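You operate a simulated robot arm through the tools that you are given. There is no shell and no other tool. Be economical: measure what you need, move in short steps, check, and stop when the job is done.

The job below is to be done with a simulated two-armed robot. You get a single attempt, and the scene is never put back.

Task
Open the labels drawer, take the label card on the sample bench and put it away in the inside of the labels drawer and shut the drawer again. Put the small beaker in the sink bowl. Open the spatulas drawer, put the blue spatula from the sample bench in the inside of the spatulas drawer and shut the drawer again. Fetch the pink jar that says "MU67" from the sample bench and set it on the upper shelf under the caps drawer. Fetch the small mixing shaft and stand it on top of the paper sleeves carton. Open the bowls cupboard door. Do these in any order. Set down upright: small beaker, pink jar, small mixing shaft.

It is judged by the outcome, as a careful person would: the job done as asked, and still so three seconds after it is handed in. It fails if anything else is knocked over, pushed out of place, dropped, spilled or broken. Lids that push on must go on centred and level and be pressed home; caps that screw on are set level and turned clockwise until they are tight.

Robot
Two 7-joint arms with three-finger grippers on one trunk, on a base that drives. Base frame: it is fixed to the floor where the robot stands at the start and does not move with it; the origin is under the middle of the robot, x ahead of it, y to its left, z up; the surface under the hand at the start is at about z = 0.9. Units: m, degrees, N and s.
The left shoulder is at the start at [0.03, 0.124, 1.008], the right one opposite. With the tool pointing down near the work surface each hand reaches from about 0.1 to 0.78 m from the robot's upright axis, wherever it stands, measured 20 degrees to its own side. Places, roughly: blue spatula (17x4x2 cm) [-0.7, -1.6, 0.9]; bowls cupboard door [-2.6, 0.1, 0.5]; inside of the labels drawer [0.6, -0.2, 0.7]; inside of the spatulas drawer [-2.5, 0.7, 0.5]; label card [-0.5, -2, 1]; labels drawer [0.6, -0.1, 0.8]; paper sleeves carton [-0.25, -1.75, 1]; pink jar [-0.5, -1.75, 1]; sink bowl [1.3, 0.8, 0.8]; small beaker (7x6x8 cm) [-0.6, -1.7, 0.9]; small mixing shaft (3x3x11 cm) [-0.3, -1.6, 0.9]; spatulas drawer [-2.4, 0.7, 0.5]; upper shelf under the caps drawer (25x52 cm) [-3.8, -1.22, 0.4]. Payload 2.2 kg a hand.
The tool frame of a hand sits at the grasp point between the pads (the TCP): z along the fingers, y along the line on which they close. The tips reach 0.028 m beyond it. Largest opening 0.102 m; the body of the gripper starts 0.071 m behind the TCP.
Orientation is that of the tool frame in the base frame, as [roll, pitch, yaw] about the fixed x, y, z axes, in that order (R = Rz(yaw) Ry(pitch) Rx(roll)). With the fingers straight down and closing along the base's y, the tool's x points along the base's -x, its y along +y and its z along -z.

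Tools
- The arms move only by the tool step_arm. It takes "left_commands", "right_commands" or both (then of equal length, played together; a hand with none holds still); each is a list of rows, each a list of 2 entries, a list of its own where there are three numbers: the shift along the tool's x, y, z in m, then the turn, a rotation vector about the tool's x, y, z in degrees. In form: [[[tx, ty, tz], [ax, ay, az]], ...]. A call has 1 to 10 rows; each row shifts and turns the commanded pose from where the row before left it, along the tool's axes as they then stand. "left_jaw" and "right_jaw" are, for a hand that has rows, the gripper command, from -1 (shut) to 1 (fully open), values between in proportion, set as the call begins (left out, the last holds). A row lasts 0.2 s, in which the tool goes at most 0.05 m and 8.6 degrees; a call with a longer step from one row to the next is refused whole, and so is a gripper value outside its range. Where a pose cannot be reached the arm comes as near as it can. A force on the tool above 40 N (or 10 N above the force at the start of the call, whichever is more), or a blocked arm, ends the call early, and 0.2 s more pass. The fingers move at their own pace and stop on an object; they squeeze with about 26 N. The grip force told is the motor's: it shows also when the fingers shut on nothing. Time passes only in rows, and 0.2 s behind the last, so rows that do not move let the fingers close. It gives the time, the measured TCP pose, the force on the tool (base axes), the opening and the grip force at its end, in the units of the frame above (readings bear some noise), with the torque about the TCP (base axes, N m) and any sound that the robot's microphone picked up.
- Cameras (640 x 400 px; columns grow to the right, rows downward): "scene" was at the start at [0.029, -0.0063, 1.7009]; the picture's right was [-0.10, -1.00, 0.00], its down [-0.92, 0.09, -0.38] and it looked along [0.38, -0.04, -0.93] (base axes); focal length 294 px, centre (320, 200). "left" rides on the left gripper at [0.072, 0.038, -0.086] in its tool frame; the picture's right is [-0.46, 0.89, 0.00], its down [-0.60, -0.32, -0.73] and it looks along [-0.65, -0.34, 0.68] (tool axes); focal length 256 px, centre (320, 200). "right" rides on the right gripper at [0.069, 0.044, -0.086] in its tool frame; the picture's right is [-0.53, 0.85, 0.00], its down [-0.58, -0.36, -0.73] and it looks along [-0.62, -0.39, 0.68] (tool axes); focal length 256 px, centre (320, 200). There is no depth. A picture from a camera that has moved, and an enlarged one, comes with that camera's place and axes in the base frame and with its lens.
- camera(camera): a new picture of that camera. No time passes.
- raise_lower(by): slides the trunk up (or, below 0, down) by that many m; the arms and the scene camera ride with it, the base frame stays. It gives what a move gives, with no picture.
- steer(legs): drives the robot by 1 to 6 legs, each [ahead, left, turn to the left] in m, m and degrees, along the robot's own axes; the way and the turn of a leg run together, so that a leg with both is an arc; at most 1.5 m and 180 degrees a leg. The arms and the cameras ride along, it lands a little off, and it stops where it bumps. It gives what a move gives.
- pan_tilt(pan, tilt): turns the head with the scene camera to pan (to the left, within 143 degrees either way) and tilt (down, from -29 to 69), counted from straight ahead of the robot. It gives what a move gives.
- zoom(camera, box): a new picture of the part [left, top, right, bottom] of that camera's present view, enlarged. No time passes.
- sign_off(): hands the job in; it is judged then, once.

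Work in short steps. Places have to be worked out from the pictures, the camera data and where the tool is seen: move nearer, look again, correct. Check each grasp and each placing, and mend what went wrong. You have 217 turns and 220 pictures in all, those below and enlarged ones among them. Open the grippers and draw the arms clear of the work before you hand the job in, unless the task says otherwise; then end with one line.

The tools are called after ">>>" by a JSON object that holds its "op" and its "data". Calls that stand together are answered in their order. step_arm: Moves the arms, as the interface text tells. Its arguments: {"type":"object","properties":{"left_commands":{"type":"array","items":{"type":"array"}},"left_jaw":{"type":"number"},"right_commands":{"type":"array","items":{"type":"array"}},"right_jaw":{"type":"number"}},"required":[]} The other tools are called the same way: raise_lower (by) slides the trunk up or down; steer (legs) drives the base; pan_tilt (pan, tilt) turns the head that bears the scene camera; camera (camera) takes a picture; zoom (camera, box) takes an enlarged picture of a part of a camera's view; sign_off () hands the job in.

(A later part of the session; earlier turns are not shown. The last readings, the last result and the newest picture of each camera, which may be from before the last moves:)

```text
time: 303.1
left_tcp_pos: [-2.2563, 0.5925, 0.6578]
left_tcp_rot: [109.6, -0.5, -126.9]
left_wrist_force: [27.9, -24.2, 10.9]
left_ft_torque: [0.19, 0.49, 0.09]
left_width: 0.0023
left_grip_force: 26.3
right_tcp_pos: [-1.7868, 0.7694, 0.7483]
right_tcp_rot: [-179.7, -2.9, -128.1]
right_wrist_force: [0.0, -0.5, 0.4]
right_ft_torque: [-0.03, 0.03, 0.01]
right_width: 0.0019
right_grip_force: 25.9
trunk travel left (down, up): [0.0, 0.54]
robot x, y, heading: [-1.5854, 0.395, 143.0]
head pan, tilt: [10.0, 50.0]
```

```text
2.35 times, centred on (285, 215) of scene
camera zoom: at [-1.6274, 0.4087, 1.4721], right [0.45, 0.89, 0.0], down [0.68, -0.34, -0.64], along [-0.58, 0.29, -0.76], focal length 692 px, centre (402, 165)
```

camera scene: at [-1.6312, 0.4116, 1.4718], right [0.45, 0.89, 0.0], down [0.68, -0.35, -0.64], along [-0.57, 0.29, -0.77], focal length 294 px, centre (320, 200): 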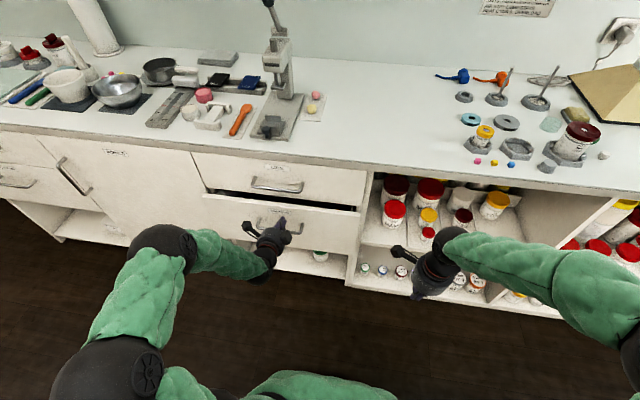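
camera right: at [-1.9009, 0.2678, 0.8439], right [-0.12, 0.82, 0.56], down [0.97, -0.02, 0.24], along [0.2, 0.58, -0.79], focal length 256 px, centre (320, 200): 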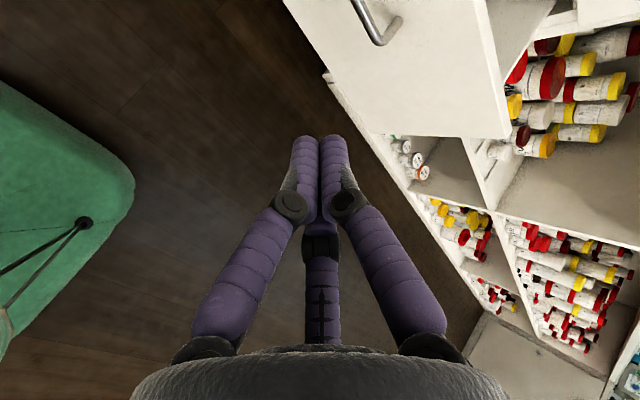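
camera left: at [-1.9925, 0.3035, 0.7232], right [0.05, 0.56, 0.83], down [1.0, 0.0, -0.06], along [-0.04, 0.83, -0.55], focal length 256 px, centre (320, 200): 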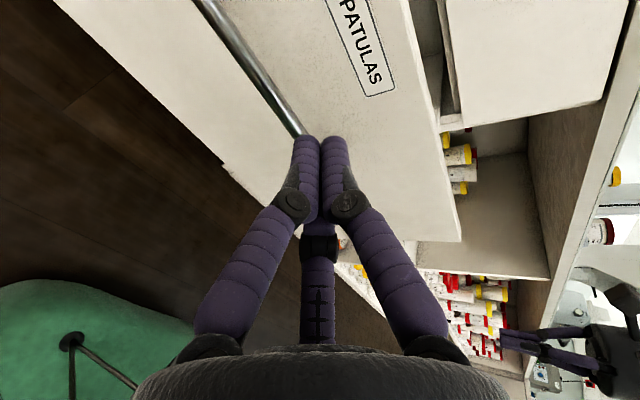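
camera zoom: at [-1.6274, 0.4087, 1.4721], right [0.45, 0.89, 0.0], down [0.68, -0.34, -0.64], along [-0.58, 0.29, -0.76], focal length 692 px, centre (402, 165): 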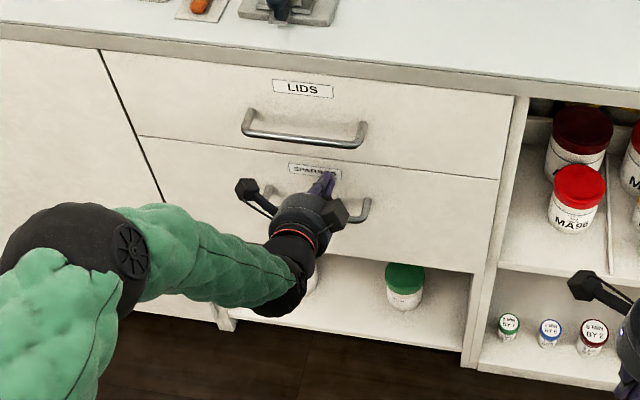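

The spatulas drawer is shut flush. Retract the left hand and look at the bowls door.

>>> {"op": "step_arm", "data": {"left_commands": [[[0, -0.0133, -0.0377], [0, 0, 0]], [[0, -0.0133, -0.0377], [0, 0, 0]], [[0, -0.0133, -0.0377], [0, 0, 0]], [[0, -0.0133, -0.0377], [0, 0, 0]], [[0, -0.0133, -0.0377], [0, 0, 0]], [[0, -0.0133, -0.0377], [0, 0, 0]]]}}

>>> {"op": "steer", "data": {"legs": [[-0.15, 0.6, 0]]}}

>>> {"op": "pan_tilt", "data": {"pan": 12, "tilt": 50}}

>>> {"op": "camera", "data": {"camera": "scene"}}

```text
time: 304.5
left_tcp_pos: [-2.0686, 0.4524, 0.6602]
left_tcp_rot: [109.3, -0.7, -127.1]
left_wrist_force: [0.2, 0.8, 0.3]
left_ft_torque: [-0.02, -0.01, 0.01]
left_width: 0.0019
left_grip_force: 26.6
right_tcp_pos: [-1.7878, 0.7704, 0.7486]
right_tcp_rot: [-179.6, -2.8, -128.3]
right_wrist_force: [0.7, 1.1, -1.0]
right_ft_torque: [-0.01, 0.01, 0.01]
right_width: 0.0019
right_grip_force: 25.8
trunk travel left (down, up): [0.0, 0.54]
robot x, y, heading: [-1.585, 0.3964, 142.9]
head pan, tilt: [10.0, 50.0]
```

```text
time: 307.9
left_tcp_pos: [-2.3002, -0.1056, 0.6599]
left_tcp_rot: [109.4, -0.6, -127.1]
left_wrist_force: [0.2, -0.2, 0.4]
left_ft_torque: [-0.01, -0.01, 0.01]
left_width: 0.0019
left_grip_force: 26.2
right_tcp_pos: [-2.0196, 0.2129, 0.7475]
right_tcp_rot: [-179.5, -2.7, -128.4]
right_wrist_force: [-0.5, -0.1, 0.3]
right_ft_torque: [-0.02, 0.02, -0.01]
right_width: 0.0022
right_grip_force: 26.3
trunk travel left (down, up): [0.0, 0.54]
robot x, y, heading: [-1.8188, -0.1619, 143.0]
head pan, tilt: [10.0, 50.0]
```

```text
time: 308.5
left_tcp_pos: [-2.3004, -0.1049, 0.661]
left_tcp_rot: [109.4, -0.6, -126.9]
left_wrist_force: [0.0, 0.1, -0.3]
left_ft_torque: [0.0, 0.01, 0.0]
left_width: 0.002
left_grip_force: 26.2
right_tcp_pos: [-2.0193, 0.2128, 0.747]
right_tcp_rot: [-179.6, -2.8, -128.5]
right_wrist_force: [-0.4, -0.3, 0.4]
right_ft_torque: [0.0, -0.02, -0.02]
right_width: 0.0021
right_grip_force: 26.1
trunk travel left (down, up): [0.0, 0.54]
robot x, y, heading: [-1.8163, -0.163, 143.3]
head pan, tilt: [12.0, 50.0]
```

```text
46 pictures are left
camera scene: at [-1.8633, -0.1479, 1.4718], right [0.42, 0.91, 0.0], down [0.69, -0.32, -0.64], along [-0.58, 0.27, -0.77], focal length 294 px, centre (320, 200)
```

scene: 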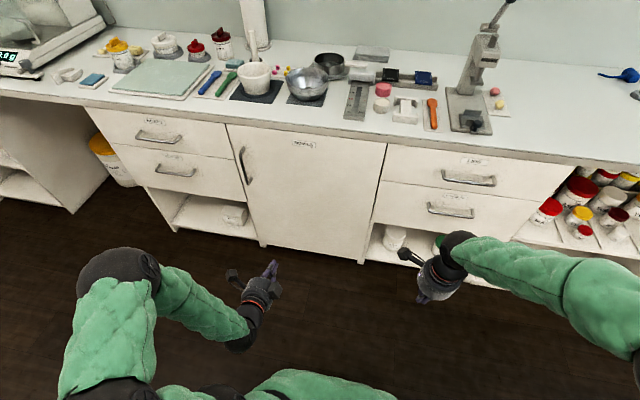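

Handle bar (vertical) at about u=-1.67, z≈0.72; hinge on the right side at u≈-1.19. Shift left 0.2 m and roll the left hand -90° so it can straddle a vertical bar.

>>> {"op": "step_arm", "data": {"left_commands": [[[0, 0, 0], [0, 0, -8.5]], [[0, 0, 0], [0, 0, -8.5]], [[0, 0, 0], [0, 0, -8.5]], [[0, 0, 0], [0, 0, -8.5]], [[0, 0, 0], [0, 0, -8.5]], [[0, 0, 0], [0, 0, -8.5]], [[0, 0, 0], [0, 0, -8.5]], [[0, 0, 0], [0, 0, -8.5]], [[0, 0, 0], [0, 0, -8.5]], [[0, 0, 0], [0, 0, -8.5]]], "left_jaw": 0.1}}

>>> {"op": "step_arm", "data": {"left_commands": [[[0, 0, 0], [0, 0, -5]], [[-0.028, 0, 0], [0, 0, 0]], [[-0.028, 0, 0], [0, 0, 0]]]}}

>>> {"op": "steer", "data": {"legs": [[0, 0.2, 0]]}}

>>> {"op": "camera", "data": {"camera": "left"}}

>>> {"op": "zoom", "data": {"camera": "scene", "box": [180, 100, 400, 300]}}

```text
time: 310.7
left_tcp_pos: [-2.3006, -0.1044, 0.6601]
left_tcp_rot: [164.8, 69.9, -52.9]
left_wrist_force: [0.0, -0.8, 0.0]
left_ft_torque: [-0.01, -0.01, 0.04]
left_width: 0.056
left_grip_force: 0.0
right_tcp_pos: [-2.0178, 0.2129, 0.7476]
right_tcp_rot: [-179.5, -2.8, -128.5]
right_wrist_force: [0.3, 0.3, 0.2]
right_ft_torque: [-0.02, -0.02, 0.03]
right_width: 0.0019
right_grip_force: 26.1
trunk travel left (down, up): [0.0, 0.54]
robot x, y, heading: [-1.8162, -0.1646, 142.9]
head pan, tilt: [12.0, 50.0]
```

```text
time: 311.5
left_tcp_pos: [-2.3135, -0.0922, 0.7132]
left_tcp_rot: [178.4, 70.7, -38.4]
left_wrist_force: [0.2, 0.0, -0.6]
left_ft_torque: [-0.03, 0.02, 0.01]
left_width: 0.0562
left_grip_force: 0.0
right_tcp_pos: [-2.0182, 0.2134, 0.7478]
right_tcp_rot: [-179.5, -2.8, -128.4]
right_wrist_force: [0.4, -0.3, -0.3]
right_ft_torque: [0.04, -0.01, 0.01]
right_width: 0.0022
right_grip_force: 25.8
trunk travel left (down, up): [0.0, 0.54]
robot x, y, heading: [-1.8195, -0.1617, 143.1]
head pan, tilt: [12.0, 50.0]
```

```text
time: 313.1
left_tcp_pos: [-2.435, -0.2527, 0.7131]
left_tcp_rot: [178.3, 70.6, -38.6]
left_wrist_force: [-0.7, 0.0, 0.0]
left_ft_torque: [0.0, -0.01, -0.03]
left_width: 0.0562
left_grip_force: 0.1
right_tcp_pos: [-2.1405, 0.0522, 0.7489]
right_tcp_rot: [-179.6, -2.8, -128.3]
right_wrist_force: [-0.7, -0.3, 0.4]
right_ft_torque: [0.02, -0.02, 0.02]
right_width: 0.0021
right_grip_force: 25.8
trunk travel left (down, up): [0.0, 0.54]
robot x, y, heading: [-1.9412, -0.3181, 143.2]
head pan, tilt: [12.0, 50.0]
```

```text
45 pictures are left
camera left: at [-2.3738, -0.3478, 0.6729], right [-0.65, -0.61, 0.45], down [0.59, -0.03, 0.81], along [-0.48, 0.79, 0.38], focal length 256 px, centre (320, 200)
```

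left: 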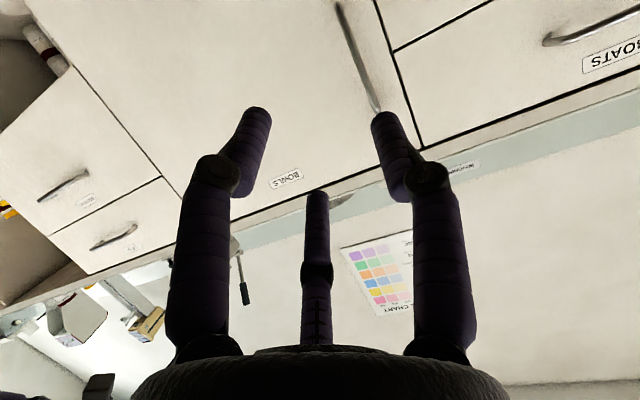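

```text
2.00 times, centred on (290, 200) of scene
camera zoom: at [-1.9839, -0.3085, 1.4718], right [0.42, 0.91, 0.0], down [0.7, -0.32, -0.64], along [-0.58, 0.27, -0.77], focal length 588 px, centre (380, 200)
```

zoom: 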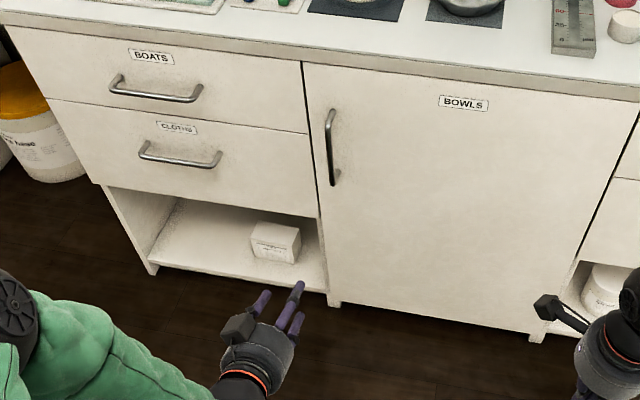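

Handle at u≈-1.688, z≈0.62–0.81. Move forward 22 cm and 2.5 cm left, then look.

>>> {"op": "step_arm", "data": {"left_commands": [[[-0.0145, 0.005, 0.0415], [0, 0, 0]], [[-0.0145, 0.005, 0.0415], [0, 0, 0]], [[-0.0145, 0.005, 0.0415], [0, 0, 0]], [[-0.0145, 0.005, 0.0415], [0, 0, 0]], [[-0.0145, 0.005, 0.0415], [0, 0, 0]]]}}

>>> {"op": "camera", "data": {"camera": "left"}}

>>> {"op": "zoom", "data": {"camera": "scene", "box": [220, 130, 360, 260]}}

```text
time: 314.3
left_tcp_pos: [-2.6255, -0.141, 0.7117]
left_tcp_rot: [178.5, 70.5, -38.5]
left_wrist_force: [-0.4, 0.1, 0.6]
left_ft_torque: [-0.02, -0.05, 0.0]
left_width: 0.0562
left_grip_force: 0.0
right_tcp_pos: [-2.1393, 0.053, 0.7488]
right_tcp_rot: [-179.6, -2.8, -128.3]
right_wrist_force: [0.5, 0.1, -0.3]
right_ft_torque: [-0.02, 0.0, -0.04]
right_width: 0.002
right_grip_force: 26.0
trunk travel left (down, up): [0.0, 0.54]
robot x, y, heading: [-1.9387, -0.3235, 143.1]
head pan, tilt: [12.0, 50.0]
```

```text
43 pictures are left
camera left: at [-2.5647, -0.2348, 0.672], right [-0.65, -0.61, 0.45], down [0.59, -0.03, 0.81], along [-0.48, 0.79, 0.38], focal length 256 px, centre (320, 200)
```

left: 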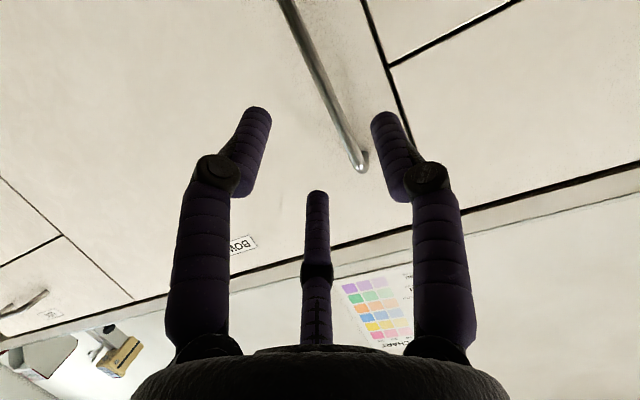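

```text
3.08 times, centred on (290, 195) of scene
camera zoom: at [-1.9839, -0.3079, 1.4718], right [0.42, 0.91, 0.0], down [0.7, -0.32, -0.64], along [-0.58, 0.27, -0.77], focal length 905 px, centre (412, 215)
```

zoom: 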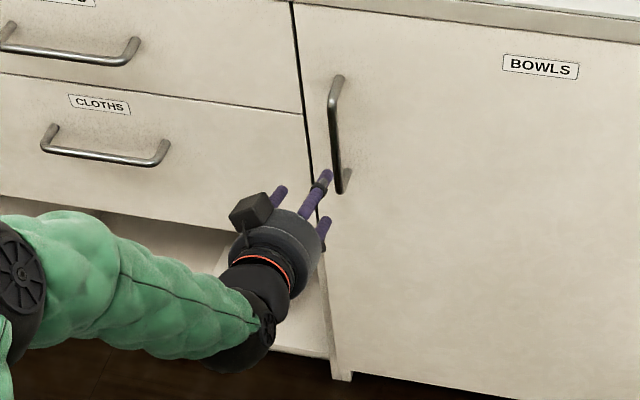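

Lateral alignment is right (u=-1.688). Advance 10 cm to straddle the bar.

>>> {"op": "step_arm", "data": {"left_commands": [[[-0.0105, 0, 0.033], [0, 0, 0]], [[-0.0105, 0, 0.033], [0, 0, 0]], [[-0.008, 0, 0.03], [0, 0, 0]]]}}

>>> {"op": "camera", "data": {"camera": "left"}}

>>> {"op": "zoom", "data": {"camera": "scene", "box": [220, 130, 360, 260]}}

```text
time: 315.1
left_tcp_pos: [-2.7081, -0.0801, 0.7053]
left_tcp_rot: [178.4, 70.6, -38.6]
left_wrist_force: [0.4, 1.0, 0.6]
left_ft_torque: [-0.01, -0.02, 0.0]
left_width: 0.056
left_grip_force: 0.0
right_tcp_pos: [-2.1406, 0.053, 0.7469]
right_tcp_rot: [-179.6, -2.8, -128.4]
right_wrist_force: [0.3, -0.2, -0.7]
right_ft_torque: [0.01, 0.0, 0.01]
right_width: 0.0022
right_grip_force: 26.3
trunk travel left (down, up): [0.0, 0.54]
robot x, y, heading: [-1.9424, -0.3235, 143.0]
head pan, tilt: [12.0, 50.0]
```

```text
41 pictures are left
camera left: at [-2.6451, -0.1744, 0.6661], right [-0.65, -0.61, 0.45], down [0.59, -0.03, 0.81], along [-0.48, 0.79, 0.38], focal length 256 px, centre (320, 200)
```

left: 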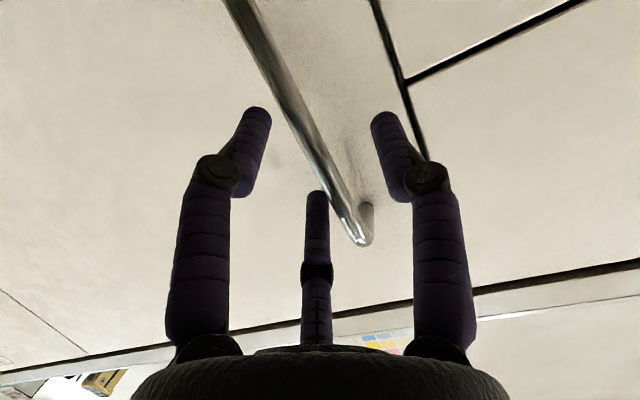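

```text
3.08 times, centred on (290, 195) of scene
camera zoom: at [-1.9837, -0.308, 1.4718], right [0.42, 0.91, 0.0], down [0.7, -0.32, -0.64], along [-0.58, 0.27, -0.77], focal length 905 px, centre (412, 215)
```

zoom: 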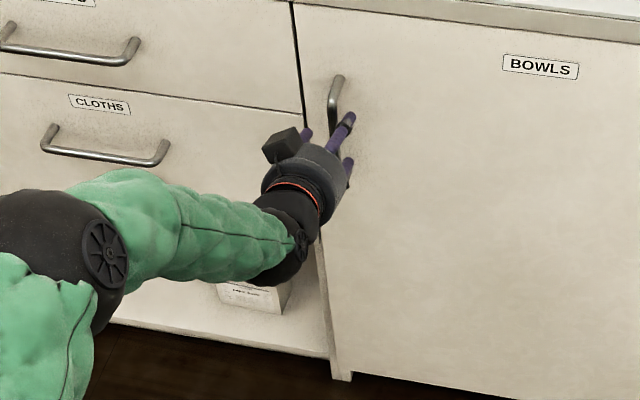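

The bar lies between the fingers as with the drawers. Close.

>>> {"op": "step_arm", "data": {"left_commands": [[[0, 0, 0], [0, 0, 0]], [[0, 0, 0], [0, 0, 0]], [[0, 0, 0], [0, 0, 0]]], "left_jaw": -1}}

>>> {"op": "camera", "data": {"camera": "left"}}

```text
time: 315.9
left_tcp_pos: [-2.7023, -0.0781, 0.7026]
left_tcp_rot: [178.5, 70.1, -38.6]
left_wrist_force: [15.7, 11.2, -9.1]
left_ft_torque: [0.53, -0.85, -0.4]
left_width: 0.0199
left_grip_force: 44.8
right_tcp_pos: [-2.1391, 0.0536, 0.7483]
right_tcp_rot: [-179.7, -3.0, -128.5]
right_wrist_force: [0.3, -0.8, -0.6]
right_ft_torque: [0.02, -0.04, -0.02]
right_width: 0.002
right_grip_force: 26.3
trunk travel left (down, up): [0.0, 0.54]
robot x, y, heading: [-1.9415, -0.3241, 143.2]
head pan, tilt: [12.0, 50.0]
```

```text
39 pictures are left
camera left: at [-2.6412, -0.1725, 0.6629], right [-0.66, -0.61, 0.45], down [0.58, -0.03, 0.81], along [-0.48, 0.8, 0.37], focal length 256 px, centre (320, 200)
```

left: 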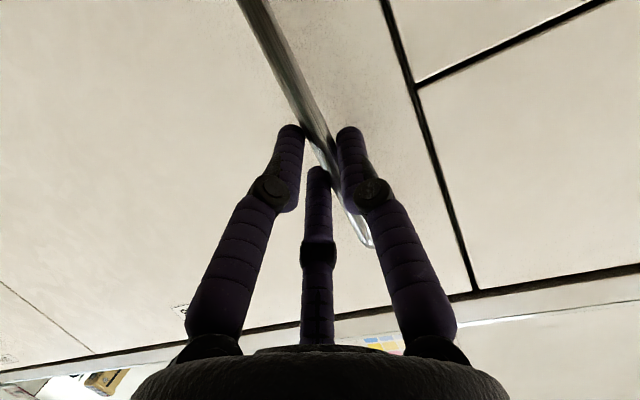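

Firm grip. Pull along the arc (radius ≈0.5 m about the right hinge), turning the hand with the door, 20° first.

>>> {"op": "step_arm", "data": {"left_commands": [[[0.0115, -0.0024, -0.0329], [-3.78, 0, -1.32]], [[0.0115, -0.0024, -0.0329], [-3.78, 0, -1.32]], [[0.0115, -0.0024, -0.0329], [-3.78, 0, -1.32]], [[0.0115, -0.0024, -0.0329], [-3.78, 0, -1.32]], [[0.0115, -0.0024, -0.0329], [-3.78, 0, -1.32]]]}}

>>> {"op": "camera", "data": {"camera": "scene"}}

```text
time: 316.5
left_tcp_pos: [-2.647, -0.1049, 0.7028]
left_tcp_rot: [178.7, 70.0, -32.4]
left_wrist_force: [1.9, 4.3, -1.0]
left_ft_torque: [0.41, -0.85, -0.36]
left_width: 0.02
left_grip_force: 44.4
right_tcp_pos: [-2.138, 0.0541, 0.7473]
right_tcp_rot: [-179.5, -2.8, -128.5]
right_wrist_force: [-0.1, 0.5, -0.1]
right_ft_torque: [-0.01, 0.0, -0.04]
right_width: 0.002
right_grip_force: 26.2
trunk travel left (down, up): [0.0, 0.54]
robot x, y, heading: [-1.9383, -0.3205, 143.0]
head pan, tilt: [12.0, 50.0]
stopped in row 2 (left hand): the force on the tool passed its limit at 44 N (the readings are from after the stop); the commanded pose is now the measured one
```

```text
38 pictures are left
camera scene: at [-1.9837, -0.3078, 1.472], right [0.42, 0.91, 0.0], down [0.69, -0.32, -0.64], along [-0.58, 0.27, -0.77], focal length 294 px, centre (320, 200)
```

scene: 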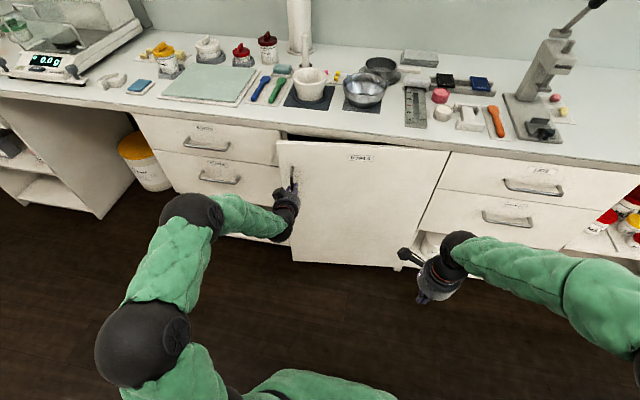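

Door has started to open (~7°). Continue in gentler steps.

>>> {"op": "step_arm", "data": {"left_commands": [[[0.0063, -0.0013, -0.018], [-2.08, 0, -0.73]], [[0.0063, -0.0013, -0.018], [-2.08, 0, -0.73]], [[0.0063, -0.0013, -0.018], [-2.08, 0, -0.73]], [[0.0063, -0.0013, -0.018], [-2.08, 0, -0.73]], [[0.0063, -0.0013, -0.018], [-2.08, 0, -0.73]], [[0.0063, -0.0013, -0.018], [-2.08, 0, -0.73]], [[0.0063, -0.0013, -0.018], [-2.08, 0, -0.73]], [[0.0063, -0.0013, -0.018], [-2.08, 0, -0.73]]]}}

>>> {"op": "camera", "data": {"camera": "scene"}}

```text
time: 317.4
left_tcp_pos: [-2.5842, -0.1265, 0.7022]
left_tcp_rot: [178.3, 69.9, -25.9]
left_wrist_force: [2.3, 5.1, 1.7]
left_ft_torque: [0.69, -0.95, -0.35]
left_width: 0.0199
left_grip_force: 44.1
right_tcp_pos: [-2.1373, 0.0541, 0.7468]
right_tcp_rot: [-179.6, -2.8, -128.6]
right_wrist_force: [0.5, -0.8, 0.0]
right_ft_torque: [-0.01, 0.01, 0.02]
right_width: 0.0019
right_grip_force: 26.0
trunk travel left (down, up): [0.0, 0.54]
robot x, y, heading: [-1.9371, -0.3226, 142.9]
head pan, tilt: [12.0, 50.0]
stopped in row 4 (left hand): the force on the tool passed its limit at 43 N (the readings are from after the stop); the commanded pose is now the measured one
```

```text
37 pictures are left
camera scene: at [-1.9834, -0.3069, 1.4719], right [0.42, 0.91, 0.0], down [0.69, -0.33, -0.64], along [-0.58, 0.27, -0.77], focal length 294 px, centre (320, 200)
```

scene: 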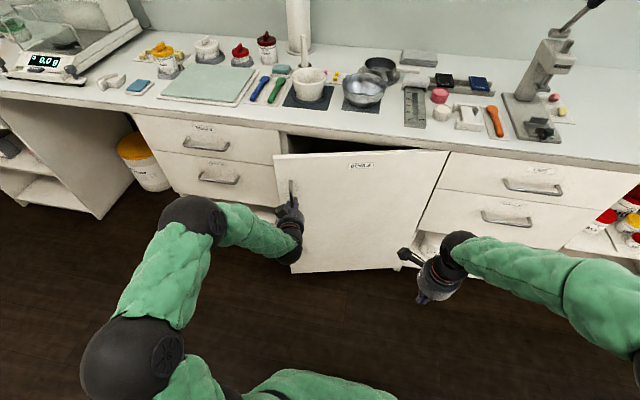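

About 16° open. Forces suggest a slightly smaller radius; continue slower.

>>> {"op": "step_arm", "data": {"left_commands": [[[0.0041, -0.0015, -0.0117], [-1.6, 0, -0.56]], [[0.0041, -0.0015, -0.0117], [-1.6, 0, -0.56]], [[0.0041, -0.0015, -0.0117], [-1.6, 0, -0.56]], [[0.0041, -0.0015, -0.0117], [-1.6, 0, -0.56]], [[0.0041, -0.0015, -0.0117], [-1.6, 0, -0.56]], [[0.0041, -0.0015, -0.0117], [-1.6, 0, -0.56]], [[0.0041, -0.0015, -0.0117], [-1.6, 0, -0.56]], [[0.0041, -0.0015, -0.0117], [-1.6, 0, -0.56]], [[0.0041, -0.0015, -0.0117], [-1.6, 0, -0.56]], [[0.0041, -0.0015, -0.0117], [-1.6, 0, -0.56]]]}}

>>> {"op": "camera", "data": {"camera": "scene"}}

```text
time: 318.8
left_tcp_pos: [-2.5127, -0.1391, 0.7025]
left_tcp_rot: [178.1, 69.9, -17.2]
left_wrist_force: [0.5, 6.2, -3.4]
left_ft_torque: [0.92, -0.34, -0.36]
left_width: 0.0198
left_grip_force: 44.6
right_tcp_pos: [-2.1358, 0.0548, 0.7473]
right_tcp_rot: [-179.5, -2.8, -128.6]
right_wrist_force: [-0.1, -0.8, -0.3]
right_ft_torque: [0.02, -0.01, 0.0]
right_width: 0.0024
right_grip_force: 26.2
trunk travel left (down, up): [0.0, 0.54]
robot x, y, heading: [-1.9376, -0.3234, 143.1]
head pan, tilt: [12.0, 50.0]
stopped in row 6 (left hand): the force on the tool passed its limit at 41 N (the readings are from after the stop); the commanded pose is now the measured one
```

```text
36 pictures are left
camera scene: at [-1.9835, -0.3062, 1.4719], right [0.43, 0.91, 0.0], down [0.69, -0.33, -0.64], along [-0.58, 0.27, -0.77], focal length 294 px, centre (320, 200)
```

scene: 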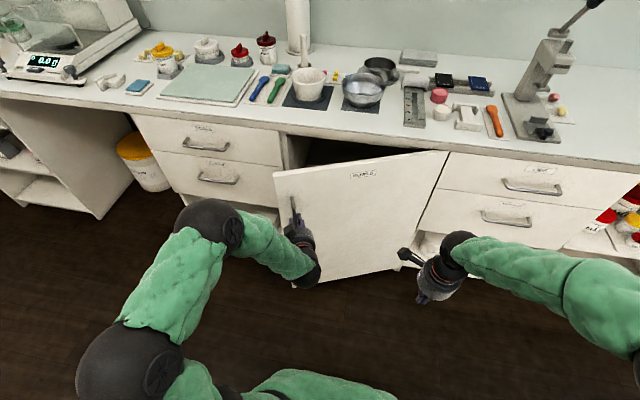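

The door is ~25° open. I release, back off, and will push it further from the inside. Open and withdraw, then turn the hand to the right.

>>> {"op": "step_arm", "data": {"left_commands": [[[0, 0, 0], [0, 0, 0]], [[0, 0, 0], [0, 0, 0]], [[0, 0, -0.03], [0, 0, 0]], [[0, 0, -0.04], [0, 0, 0]], [[0, 0, -0.04], [0, 0, 0]]], "left_jaw": 0.4}}

>>> {"op": "step_arm", "data": {"left_commands": [[[0, 0, 0], [7.55, 0, 2.64]], [[0, 0, 0], [7.55, 0, 2.64]], [[0, 0, 0], [7.55, 0, 2.64]], [[0, 0, 0], [7.55, 0, 2.64]], [[0, 0, 0], [7.55, 0, 2.64]], [[0, 0, 0], [7.55, 0, 2.64]], [[0, 0, 0], [7.55, 0, 2.64]], [[0, 0, 0], [7.55, 0, 2.64]], [[0, 0, 0], [7.55, 0, 2.64]]], "left_jaw": -1}}

>>> {"op": "camera", "data": {"camera": "scene"}}

```text
time: 320.0
left_tcp_pos: [-2.4144, -0.1668, 0.7421]
left_tcp_rot: [177.9, 70.1, -17.2]
left_wrist_force: [0.1, 0.3, 0.1]
left_ft_torque: [0.01, -0.04, -0.01]
left_width: 0.0715
left_grip_force: 0.0
right_tcp_pos: [-2.1367, 0.0554, 0.7484]
right_tcp_rot: [-179.6, -2.8, -128.6]
right_wrist_force: [0.9, -0.1, -0.4]
right_ft_torque: [0.0, 0.01, -0.01]
right_width: 0.002
right_grip_force: 25.9
trunk travel left (down, up): [0.0, 0.54]
robot x, y, heading: [-1.9405, -0.3175, 143.2]
head pan, tilt: [12.0, 50.0]
```

```text
time: 322.0
left_tcp_pos: [-2.4143, -0.1665, 0.7388]
left_tcp_rot: [-178.6, 69.8, -86.0]
left_wrist_force: [0.2, -0.6, -0.4]
left_ft_torque: [-0.01, 0.01, 0.02]
left_width: 0.0022
left_grip_force: 26.1
right_tcp_pos: [-2.1376, 0.055, 0.7476]
right_tcp_rot: [-179.6, -2.7, -128.6]
right_wrist_force: [0.5, -0.2, 0.1]
right_ft_torque: [-0.02, -0.03, 0.01]
right_width: 0.0022
right_grip_force: 26.0
trunk travel left (down, up): [0.0, 0.54]
robot x, y, heading: [-1.9379, -0.3203, 143.2]
head pan, tilt: [12.0, 50.0]
```

```text
35 pictures are left
camera scene: at [-1.9834, -0.3063, 1.4718], right [0.42, 0.91, 0.0], down [0.69, -0.33, -0.64], along [-0.58, 0.27, -0.77], focal length 294 px, centre (320, 200)
```

scene: 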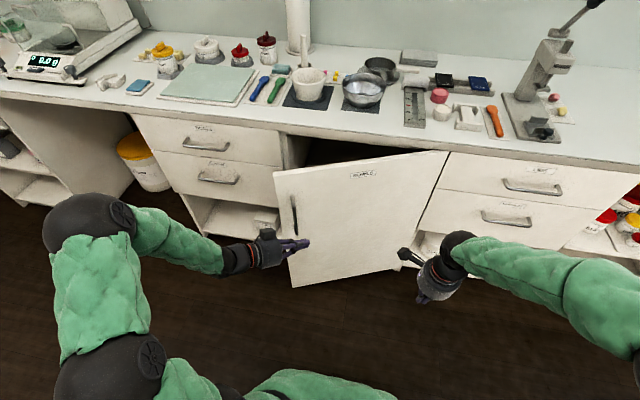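

Door stays put at ~22°. Move the hand to the left of the door edge, then forward beside it.

>>> {"op": "step_arm", "data": {"left_commands": [[[0.0119, 0.027, -0.0328], [0, 0, 0]], [[0.0119, 0.027, -0.0328], [0, 0, 0]], [[0.0119, 0.027, -0.0328], [0, 0, 0]], [[0.0119, 0.027, -0.0328], [0, 0, 0]], [[0.0119, 0.027, -0.0328], [0, 0, 0]], [[-0.0097, 0.0307, 0.0269], [0, 0, 0]], [[-0.0097, 0.0307, 0.0269], [0, 0, 0]], [[-0.0097, 0.0307, 0.0269], [0, 0, 0]]]}}

>>> {"op": "camera", "data": {"camera": "scene"}}

```text
time: 323.8
left_tcp_pos: [-2.6359, -0.2651, 0.737]
left_tcp_rot: [-178.6, 69.9, -85.9]
left_wrist_force: [0.6, 0.7, -0.6]
left_ft_torque: [-0.04, -0.01, 0.0]
left_width: 0.0021
left_grip_force: 25.6
right_tcp_pos: [-2.1386, 0.0555, 0.7484]
right_tcp_rot: [-179.6, -2.7, -128.6]
right_wrist_force: [-0.1, 0.6, 0.4]
right_ft_torque: [-0.03, -0.03, 0.03]
right_width: 0.0023
right_grip_force: 26.0
trunk travel left (down, up): [0.0, 0.54]
robot x, y, heading: [-1.9389, -0.3214, 143.2]
head pan, tilt: [12.0, 50.0]
```

```text
34 pictures are left
camera scene: at [-1.9835, -0.3064, 1.4718], right [0.42, 0.91, 0.0], down [0.69, -0.33, -0.64], along [-0.58, 0.27, -0.77], focal length 294 px, centre (320, 200)
```

scene: 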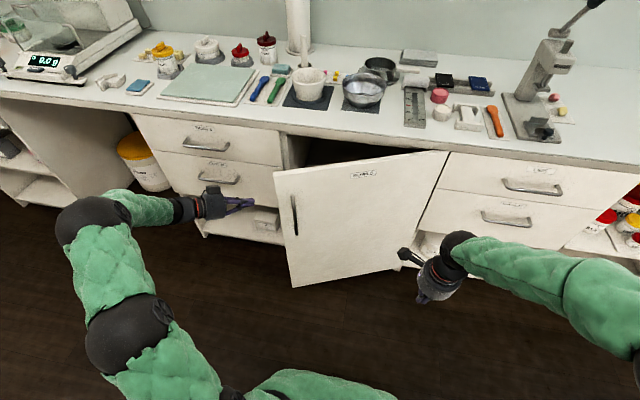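

>>> {"op": "step_arm", "data": {"left_commands": [[[-0.0077, 0.0244, 0.0214], [0, 0, 0]], [[-0.0077, 0.0244, 0.0214], [0, 0, 0]], [[-0.0077, 0.0244, 0.0214], [0, 0, 0]], [[-0.0099, -0.0273, 0.0275], [0, 0, 0]], [[-0.0099, -0.0273, 0.0275], [0, 0, 0]], [[-0.0099, -0.0273, 0.0275], [0, 0, 0]]]}}

>>> {"op": "zoom", "data": {"camera": "scene", "box": [170, 110, 400, 290]}}

```text
time: 325.2
left_tcp_pos: [-2.636, -0.1105, 0.7401]
left_tcp_rot: [-178.8, 69.9, -86.1]
left_wrist_force: [-0.3, 0.0, 0.1]
left_ft_torque: [-0.02, 0.0, 0.01]
left_width: 0.002
left_grip_force: 25.4
right_tcp_pos: [-2.1371, 0.0542, 0.7467]
right_tcp_rot: [-179.5, -2.9, -128.6]
right_wrist_force: [0.3, 0.0, 0.5]
right_ft_torque: [0.04, 0.0, 0.01]
right_width: 0.0024
right_grip_force: 25.9
trunk travel left (down, up): [0.0, 0.54]
robot x, y, heading: [-1.9412, -0.3227, 142.7]
head pan, tilt: [12.0, 50.0]
```

```text
2.22 times, centred on (285, 200) of scene
camera zoom: at [-1.9834, -0.3065, 1.4718], right [0.42, 0.91, 0.0], down [0.69, -0.33, -0.64], along [-0.58, 0.27, -0.77], focal length 654 px, centre (398, 200)
```

zoom: 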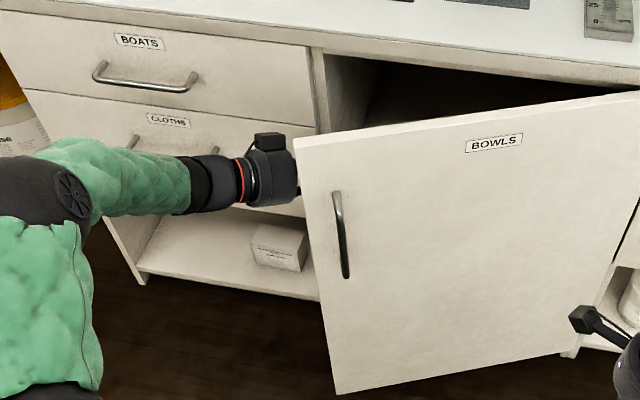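

Fingers are behind the door edge. Move the right hand out of the door's sweep, and insert the left hand a bit more.

>>> {"op": "step_arm", "data": {"left_commands": [[[-0.0033, -0.0091, 0.0092], [0, 0, 0]], [[-0.0033, -0.0091, 0.0092], [0, 0, 0]], [[-0.0033, -0.0091, 0.0092], [0, 0, 0]], [[0, 0, 0], [0, 0, 0]], [[0, 0, 0], [0, 0, 0]], [[0, 0, 0], [0, 0, 0]]], "right_commands": [[[-0.04, -0.025, -0.01], [0, 0, 0]], [[-0.04, -0.025, -0.01], [0, 0, 0]], [[-0.04, -0.025, -0.01], [0, 0, 0]], [[-0.04, -0.025, -0.01], [0, 0, 0]], [[-0.04, -0.02, 0], [0, 0, 0]], [[-0.03, 0, 0], [0, 0, 0]]]}}

>>> {"op": "camera", "data": {"camera": "scene"}}

```text
time: 325.6
left_tcp_pos: [-2.6365, -0.1111, 0.7412]
left_tcp_rot: [179.8, 69.8, -86.3]
left_wrist_force: [-3.2, -9.8, 3.9]
left_ft_torque: [0.28, -0.27, -0.46]
left_width: 0.0023
left_grip_force: 26.3
right_tcp_pos: [-2.1024, 0.0687, 0.7545]
right_tcp_rot: [-179.6, -2.9, -128.6]
right_wrist_force: [-1.6, -1.0, -0.2]
right_ft_torque: [-0.01, -0.05, -0.03]
right_width: 0.0023
right_grip_force: 26.3
trunk travel left (down, up): [0.0, 0.54]
robot x, y, heading: [-1.9375, -0.3207, 143.2]
head pan, tilt: [12.0, 50.0]
stopped in row 2 (left hand): the force on the tool passed its limit at 49 N (the readings are from after the stop); the commanded pose is now the measured one
```

```text
32 pictures are left
camera scene: at [-1.9844, -0.307, 1.4718], right [0.42, 0.91, 0.0], down [0.69, -0.32, -0.64], along [-0.58, 0.27, -0.77], focal length 294 px, centre (320, 200)
```

scene: 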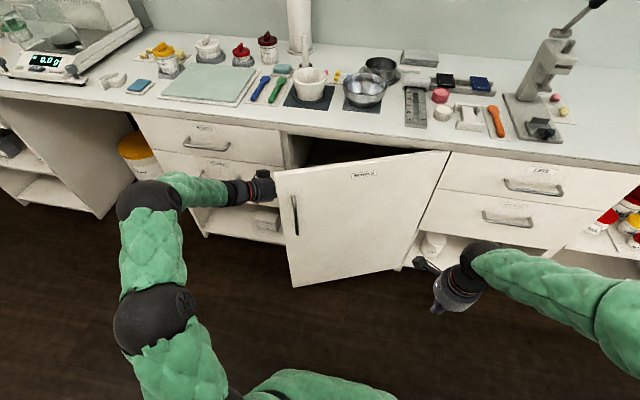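

The palm meets the door edge, with the fingers behind it. Finish moving the right hand away, then pull back along the arc.

>>> {"op": "step_arm", "data": {"right_commands": [[[-0.04, -0.025, -0.01], [0, 0, 0]], [[-0.04, -0.025, -0.01], [0, 0, 0]], [[-0.04, -0.025, 0], [0, 0, 0]], [[-0.04, 0, 0], [0, 0, 0]]]}}

>>> {"op": "step_arm", "data": {"left_commands": [[[0.0046, -0.0146, -0.0128], [0, 0, 0]], [[0.0046, -0.0146, -0.0128], [0, 0, 0]], [[0.0035, -0.0183, -0.0096], [0, 0, 0]], [[0.0035, -0.0183, -0.0096], [0, 0, 0]], [[0.0035, -0.0183, -0.0096], [0, 0, 0]], [[0.0035, -0.0183, -0.0096], [0, 0, 0]]]}}

>>> {"op": "camera", "data": {"camera": "scene"}}

```text
time: 326.6
left_tcp_pos: [-2.6355, -0.1089, 0.7411]
left_tcp_rot: [-180.0, 70.0, -86.4]
left_wrist_force: [-5.4, -18.4, 2.7]
left_ft_torque: [0.81, -0.35, -0.88]
left_width: 0.0021
left_grip_force: 25.8
right_tcp_pos: [-1.9428, 0.1459, 0.7687]
right_tcp_rot: [-179.8, -2.7, -128.6]
right_wrist_force: [0.1, 0.3, -0.7]
right_ft_torque: [-0.03, 0.0, 0.02]
right_width: 0.0022
right_grip_force: 25.3
trunk travel left (down, up): [0.0, 0.54]
robot x, y, heading: [-1.9358, -0.3218, 143.3]
head pan, tilt: [12.0, 50.0]
```

```text
time: 328.0
left_tcp_pos: [-2.5268, -0.1693, 0.7405]
left_tcp_rot: [179.9, 69.8, -86.4]
left_wrist_force: [0.5, -0.2, 0.3]
left_ft_torque: [-0.03, 0.03, 0.01]
left_width: 0.0017
left_grip_force: 25.9
right_tcp_pos: [-1.9439, 0.1482, 0.768]
right_tcp_rot: [-179.6, -2.8, -128.6]
right_wrist_force: [-0.1, -0.2, -0.4]
right_ft_torque: [-0.02, 0.0, 0.01]
right_width: 0.0021
right_grip_force: 25.9
trunk travel left (down, up): [0.0, 0.54]
robot x, y, heading: [-1.9398, -0.3219, 142.7]
head pan, tilt: [12.0, 50.0]
```

```text
31 pictures are left
camera scene: at [-1.9833, -0.3071, 1.4718], right [0.42, 0.91, 0.0], down [0.69, -0.32, -0.64], along [-0.58, 0.27, -0.77], focal length 294 px, centre (320, 200)
```

scene: 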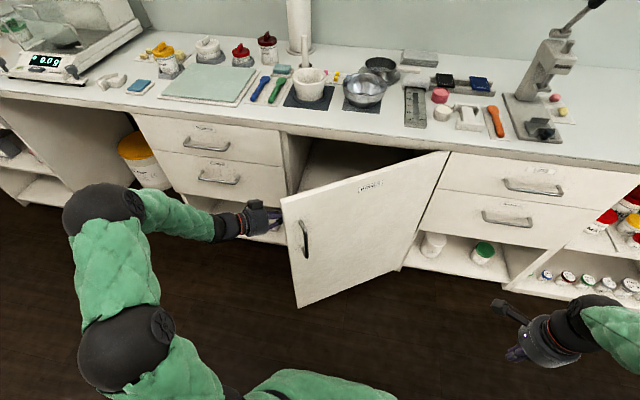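

Door at ~33°. Insert 4 cm further along the door and push sideways along its normal (tool -y).

>>> {"op": "step_arm", "data": {"left_commands": [[[-0.006, 0, 0.017], [0, 0, 0]], [[-0.006, 0, 0.017], [0, 0, 0]], [[0, -0.025, 0.002], [0, 0, 0]], [[0, -0.025, 0.002], [0, 0, 0]], [[0, -0.025, 0.002], [0, 0, 0]], [[0, -0.025, 0.002], [0, 0, 0]], [[0, -0.025, 0.002], [0, 0, 0]], [[0, -0.025, 0.002], [0, 0, 0]], [[0, -0.025, 0.002], [0, 0, 0]], [[0, -0.025, 0.002], [0, 0, 0]]]}}

>>> {"op": "camera", "data": {"camera": "scene"}}

```text
time: 329.1
left_tcp_pos: [-2.4752, -0.1297, 0.7388]
left_tcp_rot: [179.8, 69.8, -86.2]
left_wrist_force: [0.3, 0.0, -0.2]
left_ft_torque: [-0.02, 0.02, -0.04]
left_width: 0.0024
left_grip_force: 25.8
right_tcp_pos: [-1.9443, 0.1475, 0.7693]
right_tcp_rot: [-179.6, -2.8, -128.4]
right_wrist_force: [-0.2, -0.9, 0.6]
right_ft_torque: [0.03, -0.02, 0.03]
right_width: 0.0021
right_grip_force: 25.8
trunk travel left (down, up): [0.0, 0.54]
robot x, y, heading: [-1.939, -0.3224, 143.1]
head pan, tilt: [12.0, 50.0]
stopped in row 5 (left hand): the force on the tool passed its limit at 77 N (the readings are from after the stop); the commanded pose is now the measured one
```

```text
30 pictures are left
camera scene: at [-1.9838, -0.3079, 1.4718], right [0.42, 0.91, 0.0], down [0.7, -0.32, -0.64], along [-0.58, 0.27, -0.77], focal length 294 px, centre (320, 200)
```

scene: 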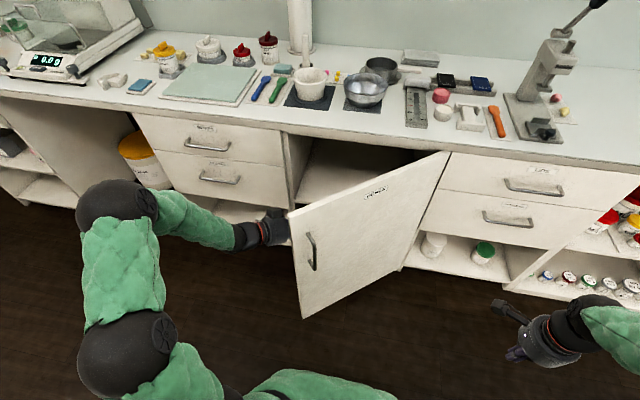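

Door now ~40°. Continue with smaller steps, turning the hand gradually left with the door.

>>> {"op": "step_arm", "data": {"left_commands": [[[-0.004, 0, 0.012], [0, 0, 0]], [[0, -0.013, 0.002], [0, 0, 0]], [[0, -0.013, 0.002], [0, 0, 0]], [[0, -0.013, 0.002], [-1.9, 0, -0.66]], [[0, -0.013, 0.002], [-1.9, 0, -0.66]], [[0, -0.013, 0.002], [-1.9, 0, -0.66]], [[0, -0.013, 0.002], [-1.9, 0, -0.66]], [[0, -0.013, 0.002], [-1.9, 0, -0.66]], [[0, -0.013, 0.002], [-1.9, 0, -0.66]], [[0, -0.013, 0.002], [-1.9, 0, -0.66]]]}}

>>> {"op": "camera", "data": {"camera": "scene"}}

```text
time: 331.3
left_tcp_pos: [-2.3622, -0.0821, 0.7319]
left_tcp_rot: [179.0, 69.8, -72.8]
left_wrist_force: [0.3, -0.2, 0.7]
left_ft_torque: [-0.05, -0.02, 0.01]
left_width: 0.0022
left_grip_force: 25.7
right_tcp_pos: [-1.9449, 0.1478, 0.7679]
right_tcp_rot: [-179.7, -2.9, -128.5]
right_wrist_force: [-0.6, -0.1, 0.1]
right_ft_torque: [-0.02, 0.04, 0.01]
right_width: 0.0022
right_grip_force: 26.3
trunk travel left (down, up): [0.0, 0.54]
robot x, y, heading: [-1.9396, -0.3207, 143.2]
head pan, tilt: [12.0, 50.0]
```

```text
29 pictures are left
camera scene: at [-1.9833, -0.3076, 1.4718], right [0.42, 0.91, 0.0], down [0.69, -0.32, -0.64], along [-0.58, 0.27, -0.77], focal length 294 px, centre (320, 200)
```

scene: 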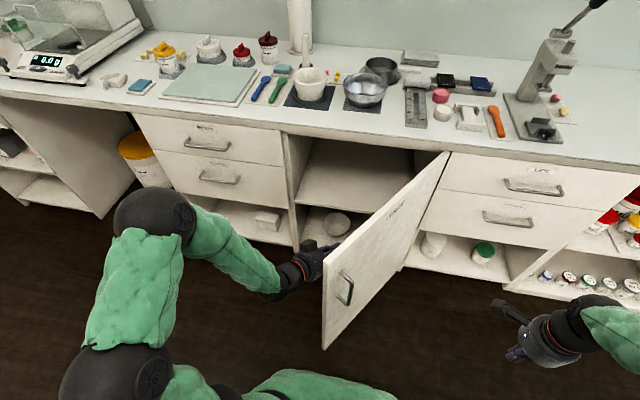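

Door ~53°. Continue the same way.

>>> {"op": "step_arm", "data": {"left_commands": [[[0, -0.016, 0.003], [-1.9, 0, -0.66]], [[0, -0.016, 0.003], [-1.9, 0, -0.66]], [[0, -0.016, 0.003], [-1.9, 0, -0.66]], [[0, -0.016, 0.003], [-1.9, 0, -0.66]], [[0, -0.016, 0.003], [-1.9, 0, -0.66]], [[0, -0.016, 0.003], [-1.9, 0, -0.66]], [[0, -0.016, 0.003], [-1.9, 0, -0.66]], [[0, -0.016, 0.003], [-1.9, 0, -0.66]], [[0, -0.016, 0.003], [-1.9, 0, -0.66]], [[0, -0.016, 0.003], [-1.9, 0, -0.66]]]}}

>>> {"op": "camera", "data": {"camera": "scene"}}

```text
time: 333.5
left_tcp_pos: [-2.2351, 0.0151, 0.7204]
left_tcp_rot: [178.2, 70.1, -53.6]
left_wrist_force: [0.5, -0.8, 0.0]
left_ft_torque: [-0.02, -0.04, 0.0]
left_width: 0.002
left_grip_force: 26.4
right_tcp_pos: [-1.9446, 0.1479, 0.768]
right_tcp_rot: [-179.7, -2.9, -128.4]
right_wrist_force: [0.4, 0.3, -0.1]
right_ft_torque: [0.0, -0.04, -0.02]
right_width: 0.0022
right_grip_force: 25.9
trunk travel left (down, up): [0.0, 0.54]
robot x, y, heading: [-1.9408, -0.3233, 143.1]
head pan, tilt: [12.0, 50.0]
```

```text
28 pictures are left
camera scene: at [-1.9833, -0.3075, 1.4718], right [0.42, 0.91, 0.0], down [0.69, -0.32, -0.64], along [-0.58, 0.27, -0.77], focal length 294 px, centre (320, 200)
```

scene: 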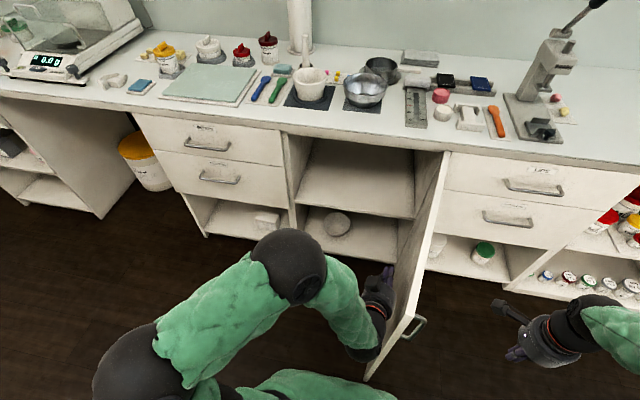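

Door ~78° open. Push a little more to about 90°.

>>> {"op": "step_arm", "data": {"left_commands": [[[0, -0.016, 0.003], [-1.5, 0, -0.5]], [[0, -0.016, 0.003], [-1.5, 0, -0.5]], [[0, -0.016, 0.003], [-1.5, 0, -0.5]], [[0, -0.016, 0.003], [-1.5, 0, -0.5]], [[0, -0.016, 0.003], [-1.5, 0, -0.5]], [[0, -0.016, 0.003], [-1.5, 0, -0.5]]]}}

>>> {"op": "step_arm", "data": {"left_commands": [[[0, 0.03, -0.01], [0, 0, 0]], [[0, 0.04, -0.02], [0, 0, 0]], [[0, 0.04, -0.02], [0, 0, 0]], [[0, 0.04, -0.02], [0, 0, 0]]]}}

>>> {"op": "camera", "data": {"camera": "scene"}}

```text
time: 334.9
left_tcp_pos: [-2.174, 0.0919, 0.7133]
left_tcp_rot: [177.4, 70.1, -44.9]
left_wrist_force: [-0.4, -0.1, 0.0]
left_ft_torque: [-0.01, 0.02, -0.05]
left_width: 0.0021
left_grip_force: 26.2
right_tcp_pos: [-1.9447, 0.1478, 0.7681]
right_tcp_rot: [-179.7, -2.8, -128.4]
right_wrist_force: [0.4, -0.9, 0.2]
right_ft_torque: [-0.02, -0.04, 0.03]
right_width: 0.0021
right_grip_force: 26.0
trunk travel left (down, up): [0.0, 0.54]
robot x, y, heading: [-1.9392, -0.3208, 143.3]
head pan, tilt: [12.0, 50.0]
```

```text
time: 335.9
left_tcp_pos: [-2.2265, -0.0623, 0.7397]
left_tcp_rot: [177.6, 70.1, -44.8]
left_wrist_force: [0.7, 0.0, -0.3]
left_ft_torque: [0.01, 0.03, -0.02]
left_width: 0.0021
left_grip_force: 25.7
right_tcp_pos: [-1.9443, 0.1483, 0.7681]
right_tcp_rot: [-179.8, -2.8, -128.5]
right_wrist_force: [-0.5, 0.3, 0.6]
right_ft_torque: [0.01, 0.02, 0.03]
right_width: 0.0022
right_grip_force: 25.8
trunk travel left (down, up): [0.0, 0.54]
robot x, y, heading: [-1.9345, -0.3232, 143.0]
head pan, tilt: [12.0, 50.0]
```

```text
27 pictures are left
camera scene: at [-1.9834, -0.3079, 1.4718], right [0.42, 0.91, 0.0], down [0.69, -0.32, -0.64], along [-0.58, 0.27, -0.77], focal length 294 px, centre (320, 200)
```

scene: 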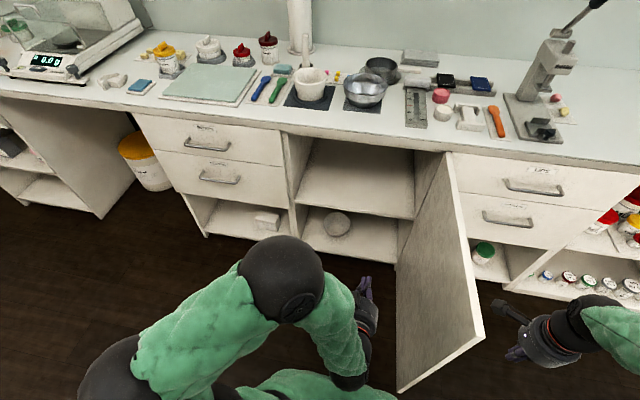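

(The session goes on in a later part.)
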